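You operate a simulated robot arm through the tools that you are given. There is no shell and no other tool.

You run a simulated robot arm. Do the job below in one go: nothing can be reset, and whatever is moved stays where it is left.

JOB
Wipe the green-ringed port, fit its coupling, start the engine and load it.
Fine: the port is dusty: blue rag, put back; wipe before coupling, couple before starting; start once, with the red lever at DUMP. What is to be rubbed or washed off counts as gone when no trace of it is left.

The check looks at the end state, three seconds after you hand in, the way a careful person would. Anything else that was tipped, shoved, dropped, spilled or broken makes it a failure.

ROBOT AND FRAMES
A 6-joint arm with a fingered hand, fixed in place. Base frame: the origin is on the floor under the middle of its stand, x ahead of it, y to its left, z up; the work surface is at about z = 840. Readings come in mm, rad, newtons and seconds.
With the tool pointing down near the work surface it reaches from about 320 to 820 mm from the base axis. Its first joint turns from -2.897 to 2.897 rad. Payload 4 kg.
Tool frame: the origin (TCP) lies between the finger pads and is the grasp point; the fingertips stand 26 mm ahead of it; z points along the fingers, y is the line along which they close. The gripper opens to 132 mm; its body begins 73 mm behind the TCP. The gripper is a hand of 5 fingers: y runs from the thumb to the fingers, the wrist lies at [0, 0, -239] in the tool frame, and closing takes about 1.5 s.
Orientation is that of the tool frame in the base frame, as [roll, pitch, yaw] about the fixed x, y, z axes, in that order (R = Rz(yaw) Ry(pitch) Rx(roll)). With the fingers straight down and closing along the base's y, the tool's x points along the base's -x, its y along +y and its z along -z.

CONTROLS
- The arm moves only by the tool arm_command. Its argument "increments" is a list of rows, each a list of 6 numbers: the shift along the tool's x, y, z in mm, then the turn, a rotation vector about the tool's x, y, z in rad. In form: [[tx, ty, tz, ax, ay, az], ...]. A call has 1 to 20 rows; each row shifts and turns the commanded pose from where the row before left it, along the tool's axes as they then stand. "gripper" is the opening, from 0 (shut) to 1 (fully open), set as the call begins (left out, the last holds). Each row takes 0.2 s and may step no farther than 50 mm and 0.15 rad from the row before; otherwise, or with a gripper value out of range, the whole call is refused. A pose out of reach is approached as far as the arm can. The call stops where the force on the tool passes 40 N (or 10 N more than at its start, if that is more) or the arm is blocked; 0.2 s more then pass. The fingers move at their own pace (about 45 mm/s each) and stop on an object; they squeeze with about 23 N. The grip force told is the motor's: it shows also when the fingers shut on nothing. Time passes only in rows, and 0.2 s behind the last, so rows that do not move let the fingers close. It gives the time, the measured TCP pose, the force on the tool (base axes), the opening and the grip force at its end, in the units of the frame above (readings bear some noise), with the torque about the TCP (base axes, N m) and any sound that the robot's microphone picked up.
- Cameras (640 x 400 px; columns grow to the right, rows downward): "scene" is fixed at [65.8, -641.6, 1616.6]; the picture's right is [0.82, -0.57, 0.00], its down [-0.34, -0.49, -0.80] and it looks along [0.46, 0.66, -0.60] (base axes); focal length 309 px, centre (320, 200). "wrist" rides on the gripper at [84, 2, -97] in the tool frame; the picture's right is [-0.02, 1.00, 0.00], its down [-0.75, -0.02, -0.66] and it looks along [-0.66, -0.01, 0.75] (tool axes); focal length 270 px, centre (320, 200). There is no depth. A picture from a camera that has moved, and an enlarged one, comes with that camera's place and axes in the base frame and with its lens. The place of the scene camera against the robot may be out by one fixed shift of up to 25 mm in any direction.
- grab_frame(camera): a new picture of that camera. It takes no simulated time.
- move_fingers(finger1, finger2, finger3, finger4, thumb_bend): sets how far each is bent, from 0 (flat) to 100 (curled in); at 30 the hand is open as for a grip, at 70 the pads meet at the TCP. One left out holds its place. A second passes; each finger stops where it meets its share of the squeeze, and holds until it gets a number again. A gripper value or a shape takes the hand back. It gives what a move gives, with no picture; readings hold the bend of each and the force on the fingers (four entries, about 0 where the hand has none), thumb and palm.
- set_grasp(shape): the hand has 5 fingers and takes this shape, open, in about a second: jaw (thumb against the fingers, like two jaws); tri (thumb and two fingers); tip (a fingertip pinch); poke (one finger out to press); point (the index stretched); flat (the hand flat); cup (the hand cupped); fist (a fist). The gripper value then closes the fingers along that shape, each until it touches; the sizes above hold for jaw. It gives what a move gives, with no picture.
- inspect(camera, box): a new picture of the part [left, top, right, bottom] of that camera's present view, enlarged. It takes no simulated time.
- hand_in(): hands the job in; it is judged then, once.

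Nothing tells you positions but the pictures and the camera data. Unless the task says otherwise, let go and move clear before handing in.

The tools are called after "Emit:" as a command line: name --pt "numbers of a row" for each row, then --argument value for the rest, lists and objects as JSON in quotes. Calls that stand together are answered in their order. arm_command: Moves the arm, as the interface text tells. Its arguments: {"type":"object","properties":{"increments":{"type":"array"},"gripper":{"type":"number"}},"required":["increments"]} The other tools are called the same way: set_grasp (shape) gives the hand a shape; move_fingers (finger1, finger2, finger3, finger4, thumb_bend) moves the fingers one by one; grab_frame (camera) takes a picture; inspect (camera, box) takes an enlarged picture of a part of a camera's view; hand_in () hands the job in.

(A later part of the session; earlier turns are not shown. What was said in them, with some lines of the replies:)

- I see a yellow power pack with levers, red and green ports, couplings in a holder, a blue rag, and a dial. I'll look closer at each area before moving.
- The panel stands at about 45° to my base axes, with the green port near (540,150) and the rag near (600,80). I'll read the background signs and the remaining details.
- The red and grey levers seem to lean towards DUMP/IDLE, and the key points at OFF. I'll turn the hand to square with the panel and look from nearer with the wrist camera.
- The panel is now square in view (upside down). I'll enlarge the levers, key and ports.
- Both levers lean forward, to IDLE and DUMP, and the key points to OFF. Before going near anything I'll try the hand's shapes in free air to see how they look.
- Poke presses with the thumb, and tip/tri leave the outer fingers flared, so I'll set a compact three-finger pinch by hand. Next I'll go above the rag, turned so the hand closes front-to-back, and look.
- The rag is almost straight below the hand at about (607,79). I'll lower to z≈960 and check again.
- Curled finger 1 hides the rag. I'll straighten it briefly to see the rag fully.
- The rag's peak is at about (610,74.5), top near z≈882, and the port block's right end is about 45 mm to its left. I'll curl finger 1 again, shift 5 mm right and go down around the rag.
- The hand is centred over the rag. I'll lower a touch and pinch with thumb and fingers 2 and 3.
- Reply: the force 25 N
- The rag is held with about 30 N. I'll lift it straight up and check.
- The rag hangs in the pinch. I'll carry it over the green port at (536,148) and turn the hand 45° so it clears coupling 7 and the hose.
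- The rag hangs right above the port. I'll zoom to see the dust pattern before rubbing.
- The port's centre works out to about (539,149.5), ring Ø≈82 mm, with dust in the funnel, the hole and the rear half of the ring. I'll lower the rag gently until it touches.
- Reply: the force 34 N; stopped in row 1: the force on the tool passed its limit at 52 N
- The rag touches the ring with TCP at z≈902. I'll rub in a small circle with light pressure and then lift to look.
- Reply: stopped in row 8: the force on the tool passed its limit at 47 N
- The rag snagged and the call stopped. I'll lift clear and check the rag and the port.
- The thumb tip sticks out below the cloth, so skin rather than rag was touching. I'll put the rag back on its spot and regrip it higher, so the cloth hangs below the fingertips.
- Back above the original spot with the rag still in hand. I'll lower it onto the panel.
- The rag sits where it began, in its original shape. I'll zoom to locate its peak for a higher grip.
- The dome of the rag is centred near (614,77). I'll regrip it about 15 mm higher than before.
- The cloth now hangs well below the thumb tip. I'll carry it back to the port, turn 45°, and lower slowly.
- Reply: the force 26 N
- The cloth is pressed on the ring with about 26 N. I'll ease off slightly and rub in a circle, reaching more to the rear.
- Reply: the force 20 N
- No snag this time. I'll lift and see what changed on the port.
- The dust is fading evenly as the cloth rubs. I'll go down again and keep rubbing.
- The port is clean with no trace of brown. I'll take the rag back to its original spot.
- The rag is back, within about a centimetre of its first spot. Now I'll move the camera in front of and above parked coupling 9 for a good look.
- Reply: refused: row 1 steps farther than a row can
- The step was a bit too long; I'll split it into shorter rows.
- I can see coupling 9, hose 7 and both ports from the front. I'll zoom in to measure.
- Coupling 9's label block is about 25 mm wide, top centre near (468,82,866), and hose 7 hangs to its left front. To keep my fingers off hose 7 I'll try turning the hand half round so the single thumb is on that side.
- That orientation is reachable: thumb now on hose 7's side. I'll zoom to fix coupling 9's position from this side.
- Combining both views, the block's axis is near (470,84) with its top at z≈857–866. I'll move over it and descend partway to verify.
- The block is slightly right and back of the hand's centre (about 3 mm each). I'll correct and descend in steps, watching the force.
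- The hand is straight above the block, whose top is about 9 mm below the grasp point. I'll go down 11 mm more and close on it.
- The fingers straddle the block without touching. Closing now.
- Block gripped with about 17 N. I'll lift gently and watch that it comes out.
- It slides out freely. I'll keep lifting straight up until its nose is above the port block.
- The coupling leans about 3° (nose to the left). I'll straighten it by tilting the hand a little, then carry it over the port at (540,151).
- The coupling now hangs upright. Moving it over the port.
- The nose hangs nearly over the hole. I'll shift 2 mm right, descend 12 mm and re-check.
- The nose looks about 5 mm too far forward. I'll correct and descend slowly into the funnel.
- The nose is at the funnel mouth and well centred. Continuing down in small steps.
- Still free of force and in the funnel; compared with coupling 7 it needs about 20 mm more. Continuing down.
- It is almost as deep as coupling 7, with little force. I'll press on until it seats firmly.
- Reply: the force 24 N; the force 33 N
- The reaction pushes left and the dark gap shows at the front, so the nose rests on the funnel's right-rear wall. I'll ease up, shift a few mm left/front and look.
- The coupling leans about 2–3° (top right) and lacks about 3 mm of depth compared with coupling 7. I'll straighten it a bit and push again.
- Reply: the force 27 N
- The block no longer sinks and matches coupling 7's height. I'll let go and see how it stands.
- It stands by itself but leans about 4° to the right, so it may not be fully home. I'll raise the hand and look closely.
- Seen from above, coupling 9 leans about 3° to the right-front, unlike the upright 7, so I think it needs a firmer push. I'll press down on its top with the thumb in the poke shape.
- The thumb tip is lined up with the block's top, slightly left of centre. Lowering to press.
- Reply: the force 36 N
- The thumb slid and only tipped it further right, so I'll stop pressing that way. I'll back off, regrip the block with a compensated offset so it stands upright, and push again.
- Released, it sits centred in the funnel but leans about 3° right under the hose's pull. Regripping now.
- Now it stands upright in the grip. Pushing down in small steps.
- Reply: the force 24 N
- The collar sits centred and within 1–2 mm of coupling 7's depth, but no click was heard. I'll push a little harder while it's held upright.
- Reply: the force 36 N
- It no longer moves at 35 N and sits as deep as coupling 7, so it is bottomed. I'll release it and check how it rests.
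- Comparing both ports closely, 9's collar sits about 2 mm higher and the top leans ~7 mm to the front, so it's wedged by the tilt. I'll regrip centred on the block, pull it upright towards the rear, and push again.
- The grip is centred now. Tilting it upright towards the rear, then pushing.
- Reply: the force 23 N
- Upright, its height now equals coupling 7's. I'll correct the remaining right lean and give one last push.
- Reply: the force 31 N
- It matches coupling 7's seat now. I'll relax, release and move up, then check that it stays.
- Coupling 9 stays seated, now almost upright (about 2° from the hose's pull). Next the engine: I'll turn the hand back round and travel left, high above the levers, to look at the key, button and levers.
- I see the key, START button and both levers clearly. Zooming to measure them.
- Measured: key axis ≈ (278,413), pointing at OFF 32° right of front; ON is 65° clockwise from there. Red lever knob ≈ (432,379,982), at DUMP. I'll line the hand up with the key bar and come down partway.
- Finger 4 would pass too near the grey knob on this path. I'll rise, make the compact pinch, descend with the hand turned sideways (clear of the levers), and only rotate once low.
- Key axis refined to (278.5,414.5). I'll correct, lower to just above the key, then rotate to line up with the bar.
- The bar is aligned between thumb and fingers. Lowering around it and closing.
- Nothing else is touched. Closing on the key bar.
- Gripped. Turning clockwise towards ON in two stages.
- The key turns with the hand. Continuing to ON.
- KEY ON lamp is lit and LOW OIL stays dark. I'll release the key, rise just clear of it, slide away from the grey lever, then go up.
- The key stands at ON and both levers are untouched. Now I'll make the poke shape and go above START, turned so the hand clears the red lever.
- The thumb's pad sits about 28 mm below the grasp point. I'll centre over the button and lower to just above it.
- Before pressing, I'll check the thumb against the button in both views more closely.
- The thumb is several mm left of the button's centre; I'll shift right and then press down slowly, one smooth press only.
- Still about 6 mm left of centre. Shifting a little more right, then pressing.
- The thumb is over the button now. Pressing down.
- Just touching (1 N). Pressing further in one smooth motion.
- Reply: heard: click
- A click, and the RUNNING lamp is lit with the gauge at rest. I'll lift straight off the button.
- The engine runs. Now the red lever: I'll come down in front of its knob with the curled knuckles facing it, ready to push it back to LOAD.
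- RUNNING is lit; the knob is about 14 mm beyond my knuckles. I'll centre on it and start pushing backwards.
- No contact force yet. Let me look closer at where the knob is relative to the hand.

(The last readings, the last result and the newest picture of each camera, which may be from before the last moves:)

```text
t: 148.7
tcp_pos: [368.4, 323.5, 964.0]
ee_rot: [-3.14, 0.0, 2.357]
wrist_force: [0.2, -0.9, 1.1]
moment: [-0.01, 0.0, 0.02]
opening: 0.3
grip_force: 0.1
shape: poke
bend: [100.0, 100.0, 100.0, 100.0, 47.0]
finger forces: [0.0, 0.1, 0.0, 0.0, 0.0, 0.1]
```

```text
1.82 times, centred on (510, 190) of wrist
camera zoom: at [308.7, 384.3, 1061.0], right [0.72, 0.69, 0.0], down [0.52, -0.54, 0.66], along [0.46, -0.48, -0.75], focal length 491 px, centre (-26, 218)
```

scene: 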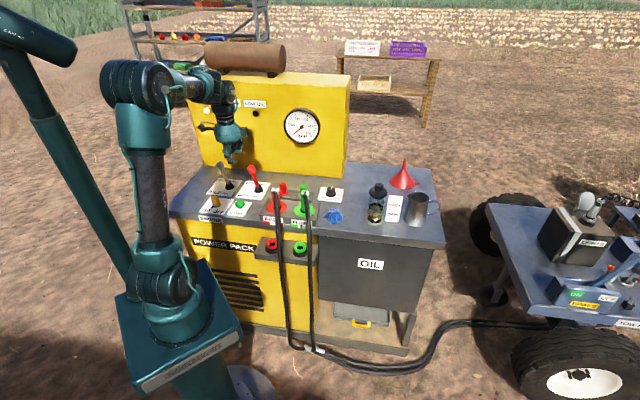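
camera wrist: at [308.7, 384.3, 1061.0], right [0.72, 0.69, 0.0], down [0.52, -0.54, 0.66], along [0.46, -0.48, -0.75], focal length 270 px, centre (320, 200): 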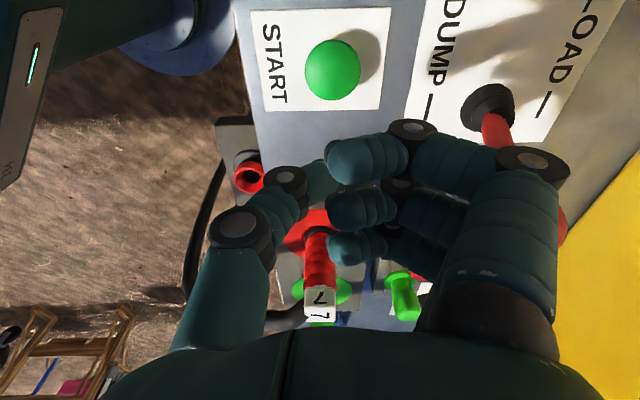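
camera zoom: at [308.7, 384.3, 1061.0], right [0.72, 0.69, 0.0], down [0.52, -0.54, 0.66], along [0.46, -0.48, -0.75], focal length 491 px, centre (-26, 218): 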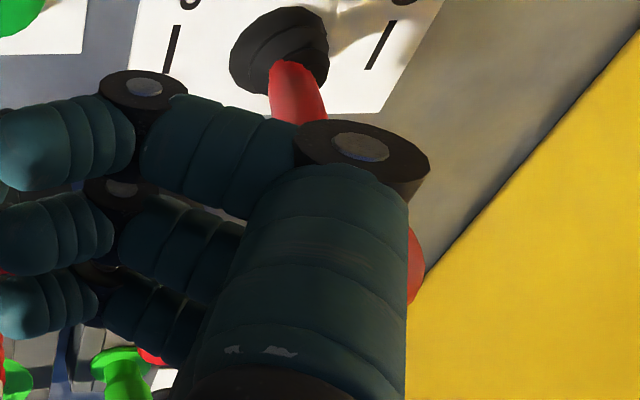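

The knuckles are about 20 mm too high and slightly left of the knob. I'll back off, lower, shift right, and push again.

Emit:
arm_command --pt "0 -20 0 0 0 0" --pt "-8 0 12 0 0 0" --pt "0 0 10 0 0 0" --pt "0 8 0 0 0 0" --pt "0 8 0 0 0 0" --pt "0 6 0 0 0 0" --pt "0 0 0 0 0 0"

Emit:
inspect --camera "scene" --box '[215, 145, 275, 195]'

Emit:
inspect --camera "wrist" --box '[380, 80, 640, 300]'

```text
t: 150.3
tcp_pos: [375.8, 318.8, 942.3]
ee_rot: [3.141, 0.0, 2.357]
wrist_force: [0.4, 0.3, 0.1]
moment: [0.0, 0.0, 0.0]
opening: 0.2
grip_force: 0.0
shape: poke
bend: [100.0, 100.0, 100.0, 100.0, 47.0]
finger forces: [0.0, 0.0, 0.1, 0.0, 0.1, 0.0]
```

```text
8.00 times, centred on (245, 170) of scene
camera zoom: at [65.8, -641.6, 1616.6], right [0.82, -0.57, 0.0], down [-0.34, -0.49, -0.8], along [0.46, 0.66, -0.6], focal length 2474 px, centre (920, 440)
```

zoom: 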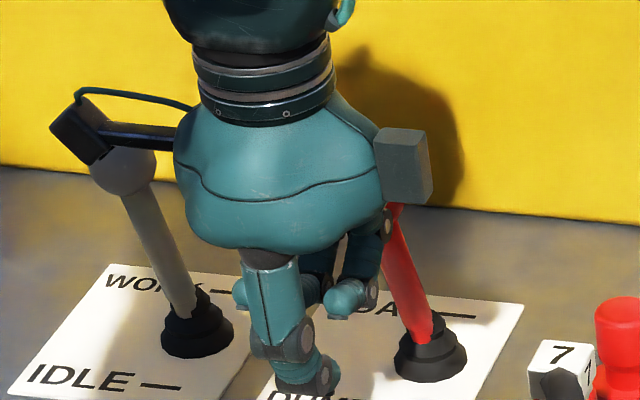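

```text
1.82 times, centred on (510, 190) of wrist
camera zoom: at [316.4, 380.6, 1039.4], right [0.72, 0.69, 0.0], down [0.52, -0.54, 0.66], along [0.46, -0.47, -0.75], focal length 491 px, centre (-26, 218)
```

zoom: 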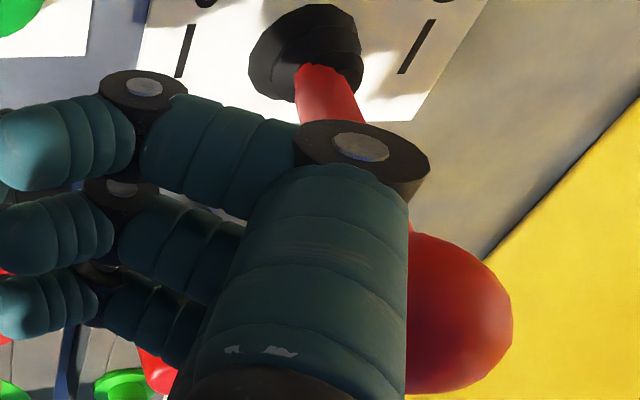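

Now the knuckles are level with the knob, about 4 mm away. Pushing.

Emit:
arm_command --pt "0 6 0 0 0 0" --pt "0 6 0 0 0 0" --pt "0 6 0 0 0 0" --pt "0 6 0 0 0 0" --pt "0 0 0 0 0 0"

Emit:
inspect --camera "scene" --box '[215, 145, 275, 195]'

Emit:
inspect --camera "wrist" --box '[380, 80, 640, 300]'

```text
t: 151.5
tcp_pos: [392.5, 335.7, 943.0]
ee_rot: [3.141, 0.001, 2.356]
wrist_force: [0.0, -0.2, 0.6]
moment: [0.03, -0.03, 0.0]
opening: 0.0
grip_force: 0.0
shape: poke
bend: [100.0, 100.0, 100.0, 100.0, 47.0]
finger forces: [0.0, 0.0, 0.3, 0.1, 0.0, 0.1]
```

```text
8.00 times, centred on (245, 170) of scene
camera zoom: at [65.8, -641.6, 1616.6], right [0.82, -0.57, 0.0], down [-0.34, -0.49, -0.8], along [0.46, 0.66, -0.6], focal length 2474 px, centre (920, 440)
```

zoom: 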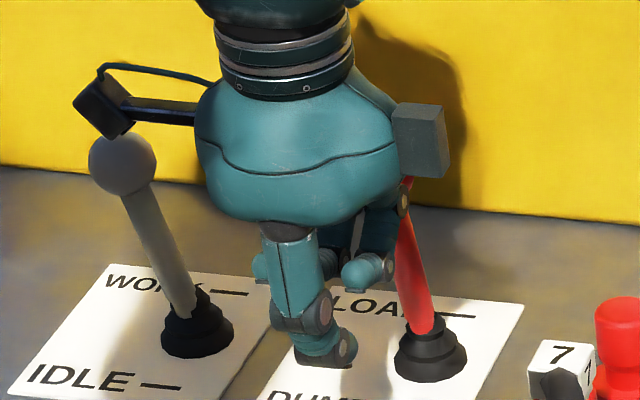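

```text
1.82 times, centred on (510, 190) of wrist
camera zoom: at [333.1, 397.1, 1039.4], right [0.72, 0.69, 0.0], down [0.52, -0.54, 0.66], along [0.46, -0.47, -0.75], focal length 491 px, centre (-26, 218)
```

zoom: 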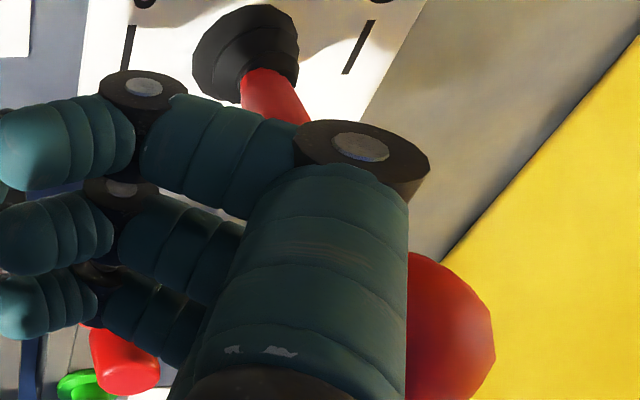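

The lever is moving back easily. Continuing the push.

Emit:
arm_command --pt "0 7 0 0 0 0" --pt "0 7 0 0 0 0" --pt "0 7 0 0 0 0" --pt "0 7 0 0 0 0" --pt "0 0 0 0 0 0"

Emit:
inspect --camera "scene" --box '[215, 145, 275, 195]'

Emit:
inspect --camera "scene" --box '[190, 70, 340, 170]'

```text
t: 152.7
tcp_pos: [412.0, 355.4, 942.7]
ee_rot: [3.141, 0.0, 2.357]
wrist_force: [0.1, -0.7, -0.9]
moment: [0.02, 0.03, -0.01]
opening: 0.0
grip_force: 0.1
shape: poke
bend: [100.0, 100.0, 100.0, 100.0, 47.0]
finger forces: [0.0, 0.0, 0.0, 0.0, 0.1, 0.0]
```

```text
8.00 times, centred on (245, 170) of scene
camera zoom: at [65.8, -641.6, 1616.6], right [0.82, -0.57, 0.0], down [-0.34, -0.49, -0.8], along [0.46, 0.66, -0.6], focal length 2474 px, centre (920, 440)
```

zoom: 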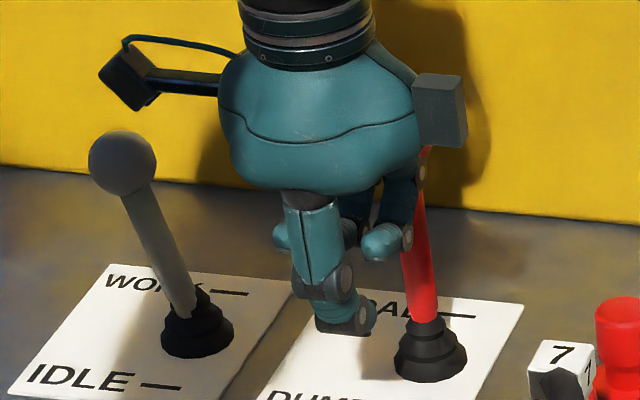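

```text
4.00 times, centred on (265, 120) of scene
camera zoom: at [65.8, -641.6, 1616.6], right [0.82, -0.57, 0.0], down [-0.34, -0.49, -0.8], along [0.46, 0.66, -0.6], focal length 1237 px, centre (540, 520)
```

zoom: 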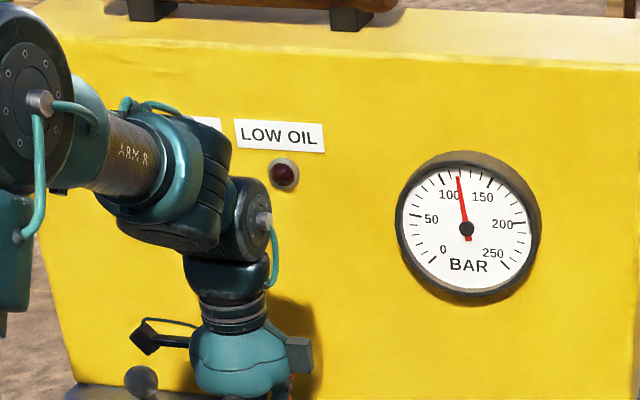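

The gauge has risen to about 115 bar. I'll check how far the lever has gone.

Emit:
inspect --camera "wrist" --box '[380, 60, 640, 300]'

Emit:
arm_command --pt "0 5 0 0 0 0" --pt "0 5 0 0 0 0" --pt "0 0 0 0 0 0"

Emit:
inspect --camera "scene" --box '[215, 145, 275, 195]'

Emit:
inspect --camera "scene" --box '[190, 70, 340, 170]'

```text
1.67 times, centred on (510, 180) of wrist
camera zoom: at [352.9, 417.4, 1039.4], right [0.72, 0.69, 0.0], down [0.52, -0.54, 0.66], along [0.46, -0.47, -0.75], focal length 450 px, centre (3, 233)
```

zoom: 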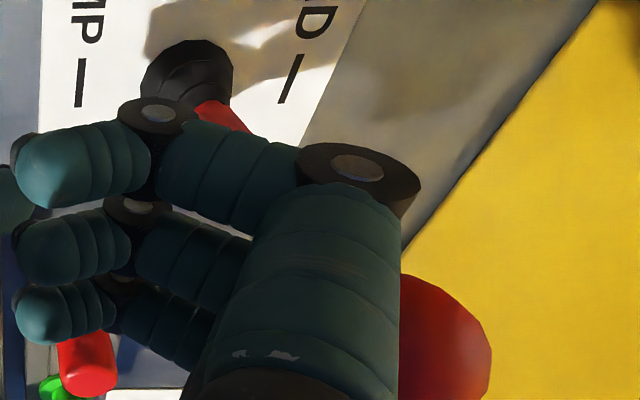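

```text
t: 153.5
tcp_pos: [418.6, 363.3, 943.7]
ee_rot: [3.141, 0.001, 2.357]
wrist_force: [0.0, 0.4, 0.0]
moment: [0.0, -0.01, 0.02]
opening: 0.0
grip_force: 0.0
shape: poke
bend: [100.0, 100.0, 100.0, 100.0, 47.0]
finger forces: [0.0, 0.0, 0.1, 0.0, 0.0, 0.0]
```

```text
8.00 times, centred on (245, 170) of scene
camera zoom: at [65.8, -641.6, 1616.6], right [0.82, -0.57, 0.0], down [-0.34, -0.49, -0.8], along [0.46, 0.66, -0.6], focal length 2474 px, centre (920, 440)
```

zoom: 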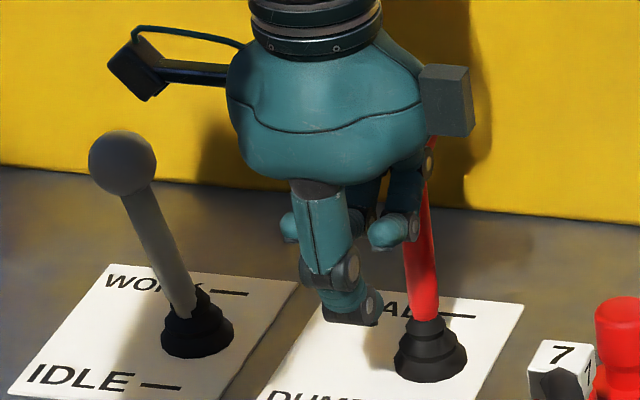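

```text
4.00 times, centred on (265, 120) of scene
camera zoom: at [65.8, -641.6, 1616.6], right [0.82, -0.57, 0.0], down [-0.34, -0.49, -0.8], along [0.46, 0.66, -0.6], focal length 1237 px, centre (540, 520)
```

zoom: 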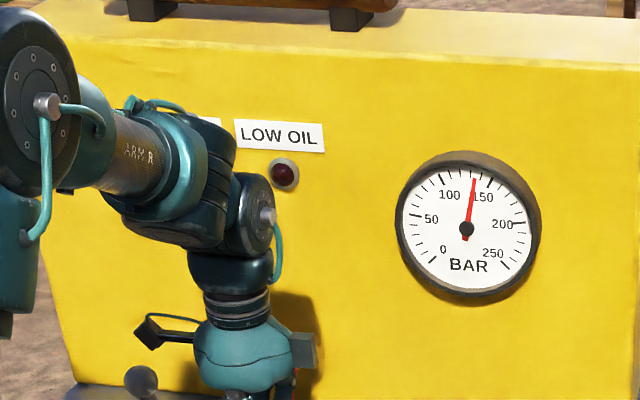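

The lever still moves and pressure climbs (~135 bar). Pushing on until it meets its stop.

Emit:
arm_command --pt "0 4 0 0 0 0" --pt "0 4 0 0 0 0" --pt "0 4 0 0 0 0" --pt "0 0 0 0 0 0"

Emit:
inspect --camera "scene" --box '[215, 145, 275, 195]'

Emit:
inspect --camera "scene" --box '[190, 70, 340, 170]'

```text
t: 154.5
tcp_pos: [428.1, 371.6, 942.1]
ee_rot: [-3.141, -0.001, 2.357]
wrist_force: [-0.3, 0.3, 0.6]
moment: [-0.03, 0.0, -0.01]
opening: 0.0
grip_force: 0.0
shape: poke
bend: [100.0, 100.0, 100.0, 100.0, 47.0]
finger forces: [0.1, 0.1, 0.0, 0.0, 0.0, 0.0]
```

```text
8.00 times, centred on (245, 170) of scene
camera zoom: at [65.8, -641.6, 1616.6], right [0.82, -0.57, 0.0], down [-0.34, -0.49, -0.8], along [0.46, 0.66, -0.6], focal length 2474 px, centre (920, 440)
```

zoom: 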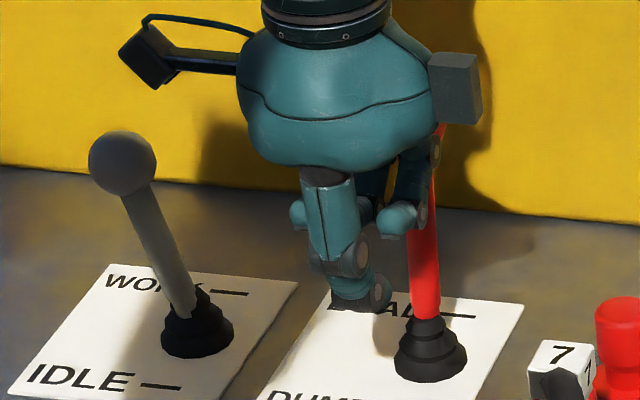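

```text
4.00 times, centred on (265, 120) of scene
camera zoom: at [65.8, -641.6, 1616.6], right [0.82, -0.57, 0.0], down [-0.34, -0.49, -0.8], along [0.46, 0.66, -0.6], focal length 1237 px, centre (540, 520)
```

zoom: 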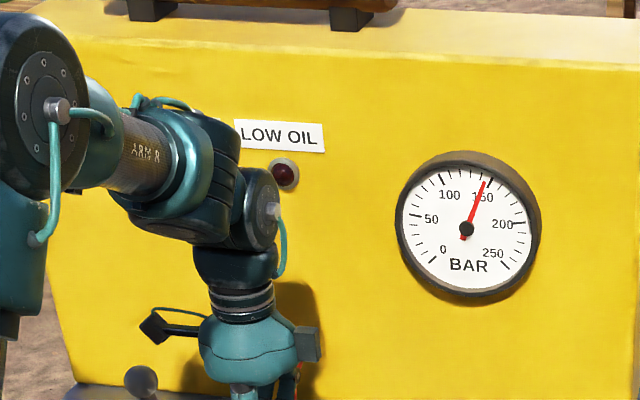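

Emit:
arm_command --pt "0 4 0 0 0 0" --pt "0 4 0 0 0 0" --pt "0 4 0 0 0 0" --pt "0 0 0 0 0 0"

Emit:
inspect --camera "scene" --box '[215, 145, 275, 195]'

Emit:
inspect --camera "scene" --box '[190, 70, 340, 170]'

Emit:
grab_frame --camera "wrist"

```text
t: 155.5
tcp_pos: [435.3, 380.0, 943.2]
ee_rot: [-3.141, -0.001, 2.356]
wrist_force: [-1.0, -0.3, -0.6]
moment: [0.02, 0.02, -0.02]
opening: 0.0
grip_force: 0.0
shape: poke
bend: [100.0, 100.0, 100.0, 100.0, 47.0]
finger forces: [0.0, 0.1, 0.0, 0.1, 0.0, 0.1]
```

```text
8.00 times, centred on (245, 170) of scene
camera zoom: at [65.8, -641.6, 1616.6], right [0.82, -0.57, 0.0], down [-0.34, -0.49, -0.8], along [0.46, 0.66, -0.6], focal length 2474 px, centre (920, 440)
```

zoom: 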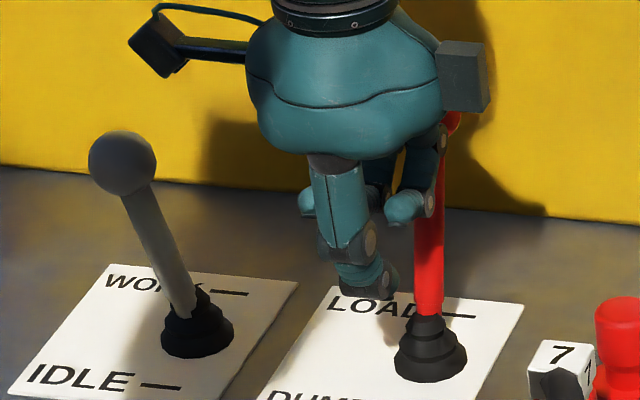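

```text
4.00 times, centred on (265, 120) of scene
camera zoom: at [65.8, -641.6, 1616.6], right [0.82, -0.57, 0.0], down [-0.34, -0.49, -0.8], along [0.46, 0.66, -0.6], focal length 1237 px, centre (540, 520)
```

zoom: 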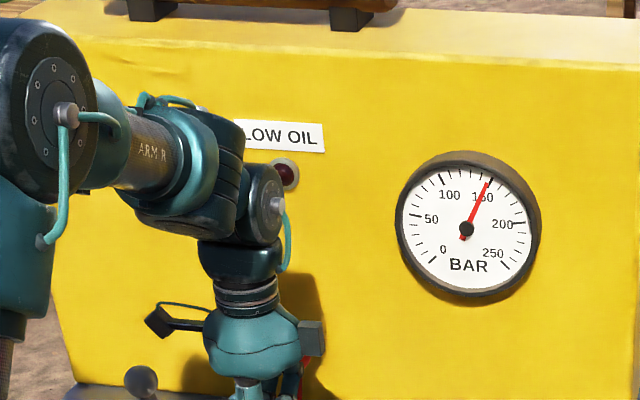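

```text
taken
camera wrist: at [376.6, 441.3, 1039.2], right [0.72, 0.69, 0.0], down [0.52, -0.54, 0.66], along [0.46, -0.48, -0.75], focal length 270 px, centre (320, 200)
```

wrist: 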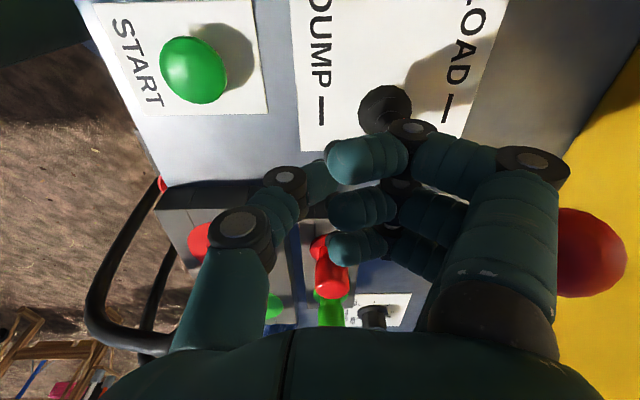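

Pressure is steady near 150 bar and the lever leans well back. I'll push a few mm more to feel for the end stop.

Emit:
arm_command --pt "0 3 0 0 0 0" --pt "0 3 0 0 0 0" --pt "0 0 0 0 0 0"

Emit:
inspect --camera "scene" --box '[215, 145, 275, 195]'

Emit:
grab_frame --camera "wrist"

```text
t: 156.3
tcp_pos: [440.2, 383.2, 943.2]
ee_rot: [3.141, 0.001, 2.357]
wrist_force: [0.3, -1.0, 0.4]
moment: [0.01, 0.03, -0.03]
opening: 0.0
grip_force: 0.0
shape: poke
bend: [100.0, 100.0, 100.0, 100.0, 47.0]
finger forces: [0.1, 0.0, 0.0, 0.0, 0.1, 0.0]
```

```text
8.00 times, centred on (245, 170) of scene
camera zoom: at [65.8, -641.6, 1616.6], right [0.82, -0.57, 0.0], down [-0.34, -0.49, -0.8], along [0.46, 0.66, -0.6], focal length 2474 px, centre (920, 440)
```

zoom: 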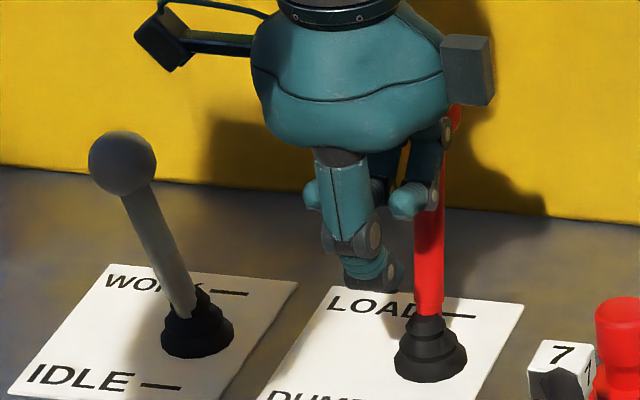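

```text
taken
camera wrist: at [381.1, 445.3, 1039.6], right [0.72, 0.69, 0.0], down [0.52, -0.54, 0.66], along [0.46, -0.47, -0.75], focal length 270 px, centre (320, 200)
```

wrist: 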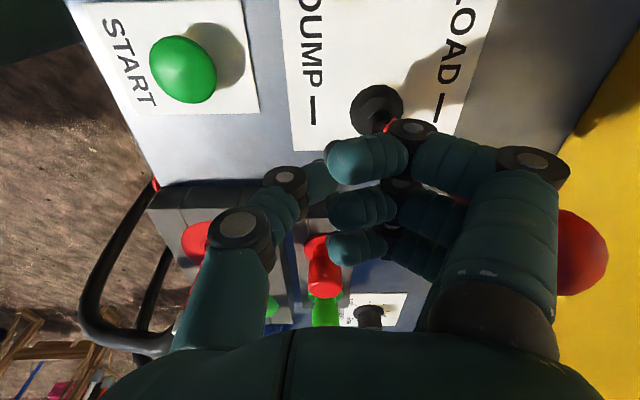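

The lever has gone to LOAD ahead of my hand and stays there. I'll back away to the front and rise clear.

Emit:
arm_command --pt "0 -20 0 0 0 0" --pt "0 -40 0 0 0 0" --pt "0 -40 0 0 0 0" --pt "0 0 -40 0 0 0" --pt "0 0 -45 0 0 0" --pt "0 0 -45 0 0 0" --pt "0 0 0 0 0 0"

Emit:
grab_frame --camera "scene"

Emit:
inspect --camera "scene" --box '[180, 70, 340, 220]'

Emit:
inspect --camera "scene" --box '[250, 170, 430, 270]'

```text
t: 157.9
tcp_pos: [370.1, 312.9, 1072.6]
ee_rot: [-3.141, 0.0, 2.357]
wrist_force: [-0.5, 0.1, 0.6]
moment: [-0.02, -0.02, 0.04]
opening: 0.2
grip_force: 0.0
shape: poke
bend: [100.0, 100.0, 100.0, 100.0, 47.0]
finger forces: [0.0, 0.1, 0.1, 0.0, 0.1, 0.1]
```

```text
taken
```

scene: 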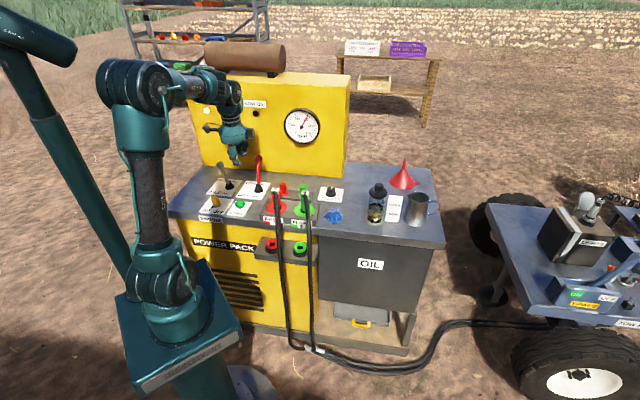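

```text
2.67 times, centred on (260, 145) of scene
camera zoom: at [65.8, -641.6, 1616.6], right [0.82, -0.57, 0.0], down [-0.34, -0.49, -0.8], along [0.46, 0.66, -0.6], focal length 825 px, centre (480, 347)
```

zoom: 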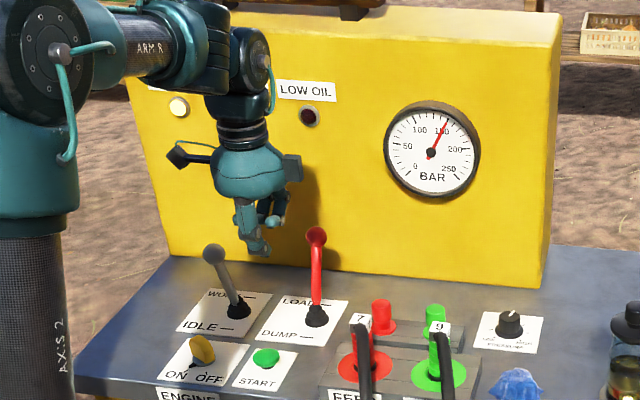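

```text
3.56 times, centred on (340, 220) of scene
camera zoom: at [65.8, -641.6, 1616.6], right [0.82, -0.57, 0.0], down [-0.34, -0.49, -0.8], along [0.46, 0.66, -0.6], focal length 1100 px, centre (249, 129)
```

zoom: 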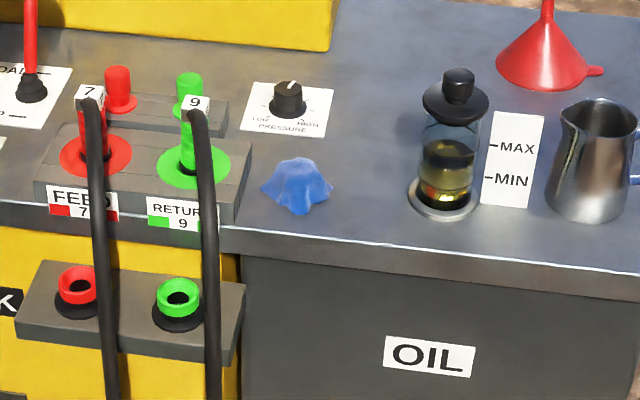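

Pressure holds at about 150 bar with the lever at LOAD. I'll move the arm clear to near its starting pose and check everything once more.

Emit:
arm_command --pt "0 0 -39 0 0 0" --pt "0 0 -39 0 0 0" --pt "0 0 -39 0 0 0" --pt "-43.1 -3.6 0 0 0 0" --pt "-43.1 -3.6 0 0 0 0" --pt "-43.1 -3.6 0 0 0 0" --pt "-43.1 -3.6 0 0 0 0" --pt "-43.1 -3.6 0 0 0 0" --pt "-43.1 -3.6 0 0 0 0" --pt "0 0 0 0 0 -0.131" --pt "0 0 0 0 0 -0.131" --pt "0 0 0 0 0 -0.131" --pt "0 0 0 0 0 -0.131" --pt "0 0 0 0 0 -0.131" --pt "0 0 0 0 0 -0.131" --pt "0 0 0 0 0 0"

Emit:
set_grasp --shape "jaw"

Emit:
grab_frame --camera "scene"

Emit:
inspect --camera "scene" --box '[180, 70, 340, 220]'

Emit:
inspect --camera "scene" --box '[270, 180, 350, 240]'

Emit:
grab_frame --camera "wrist"

```text
t: 161.3
tcp_pos: [537.3, 115.4, 1190.7]
ee_rot: [-3.141, 0.002, -3.137]
wrist_force: [0.6, -0.4, -0.7]
moment: [-0.02, -0.03, 0.0]
opening: 0.0
grip_force: 0.1
shape: poke
bend: [100.0, 100.0, 100.0, 100.0, 47.0]
finger forces: [0.0, 0.0, 0.1, 0.1, 0.0, 0.0]
```

```text
t: 162.2
tcp_pos: [536.5, 113.8, 1189.2]
ee_rot: [-3.142, 0.0, 3.141]
wrist_force: [0.1, 0.6, -0.4]
moment: [0.0, -0.04, -0.01]
opening: 131.9
grip_force: 0.1
shape: jaw
bend: [30.0, 30.0, 30.0, 30.0, 30.0]
finger forces: [0.0, 0.0, 0.0, 0.0, 0.0, 0.1]
```

```text
taken
```

scene: 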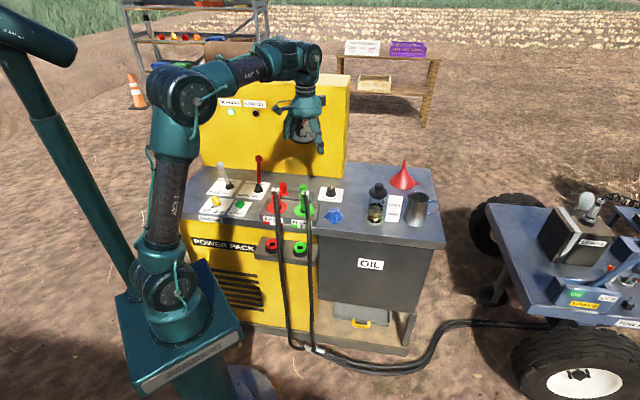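

```text
2.67 times, centred on (260, 145) of scene
camera zoom: at [65.8, -641.6, 1616.6], right [0.82, -0.57, 0.0], down [-0.34, -0.49, -0.8], along [0.46, 0.66, -0.6], focal length 825 px, centre (480, 347)
```

zoom: 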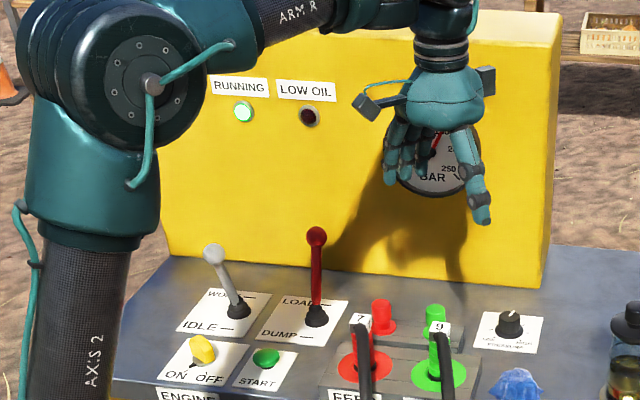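

```text
6.67 times, centred on (310, 210) of scene
camera zoom: at [65.8, -641.6, 1616.6], right [0.82, -0.57, 0.0], down [-0.34, -0.49, -0.8], along [0.46, 0.66, -0.6], focal length 2062 px, centre (387, 133)
```

zoom: 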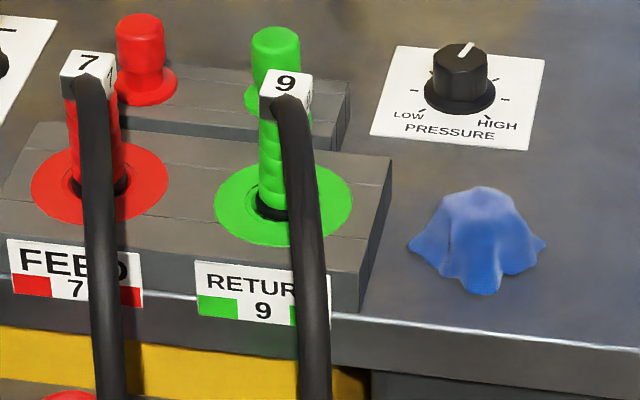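

```text
taken
camera wrist: at [451.6, 117.4, 1286.4], right [0.02, 1.0, 0.0], down [0.75, -0.01, 0.66], along [0.66, -0.01, -0.75], focal length 270 px, centre (320, 200)
```

wrist: 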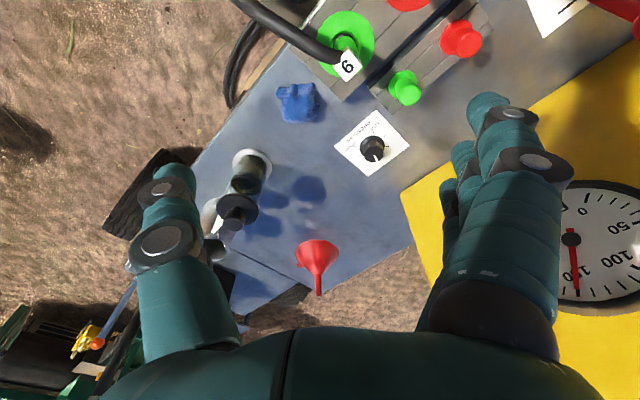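

RUNNING is lit, the lever is at LOAD, and the pressure is steady. One last look at the port ring for dust or leaks.

Emit:
inspect --camera "wrist" --box '[270, 0, 410, 130]'

Emit:
inspect --camera "scene" --box '[285, 195, 325, 225]'

Emit:
inspect --camera "scene" --box '[195, 150, 275, 220]'

```text
3.08 times, centred on (340, 65) of wrist
camera zoom: at [451.6, 117.4, 1286.4], right [0.02, 1.0, 0.0], down [0.75, -0.01, 0.66], along [0.66, -0.01, -0.75], focal length 832 px, centre (258, 615)
```

zoom: 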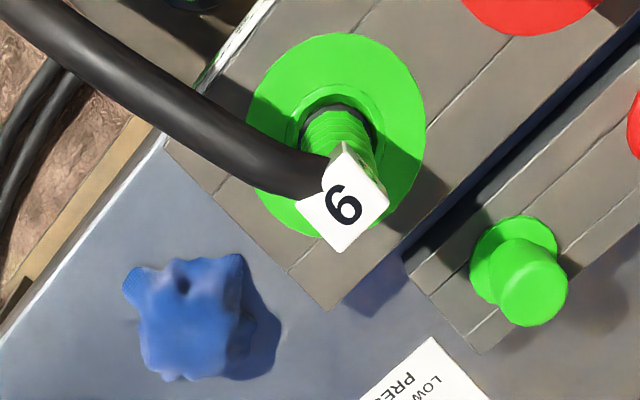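

```text
13.33 times, centred on (305, 210) of scene
camera zoom: at [65.8, -641.6, 1616.6], right [0.82, -0.57, 0.0], down [-0.34, -0.49, -0.8], along [0.46, 0.66, -0.6], focal length 4124 px, centre (520, 67)
```

zoom: 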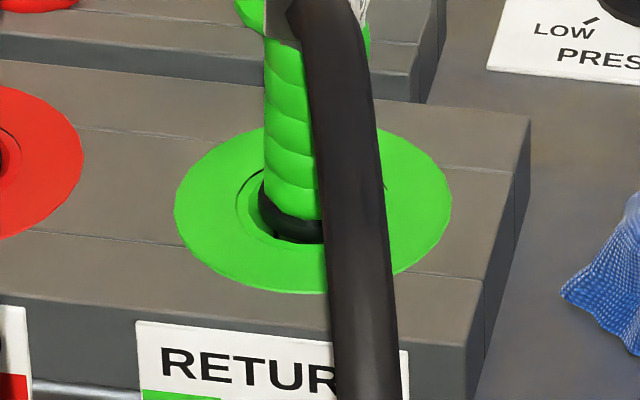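

```text
5.71 times, centred on (235, 185) of scene
camera zoom: at [65.8, -641.6, 1616.6], right [0.82, -0.57, 0.0], down [-0.34, -0.49, -0.8], along [0.46, 0.66, -0.6], focal length 1767 px, centre (806, 286)
```

zoom: 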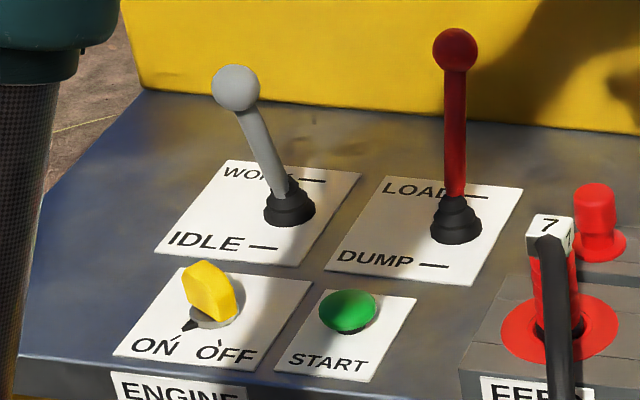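

All checks hold: the port is clean and coupled, the rag is back, the key is at ON, RUNNING is lit, the red lever is at LOAD with about 150 bar, and the hand is clear. Handing in.

Emit:
hand_in

```text
The job is handed in.
```

The job is handed in. The green-ringed port is wiped and coupled, and the engine is running under load at about 150 bar.

- **Port and rag:** No dust shows on the port in either camera. The blue rag is back on its spot, about 13 mm off where it started.
- **Coupling 9:** It sits in the port at the same depth as coupling 7. It leans about 2° under the hose's pull, and I heard no click when it seated.
- **Start:** I turned the key to ON and pressed START once, with the red lever at DUMP. I heard one click and the RUNNING lamp came on. LOW OIL stayed dark.
- **Load:** I pushed the red lever to LOAD and it stayed there.
- **Left alone:** The grey lever is still at IDLE, because the job did not mention it. The pressure knob is also as I found it.

I saw nothing tipped, dropped or spilled. The arm is clear, close to its starting pose, with the hand open.
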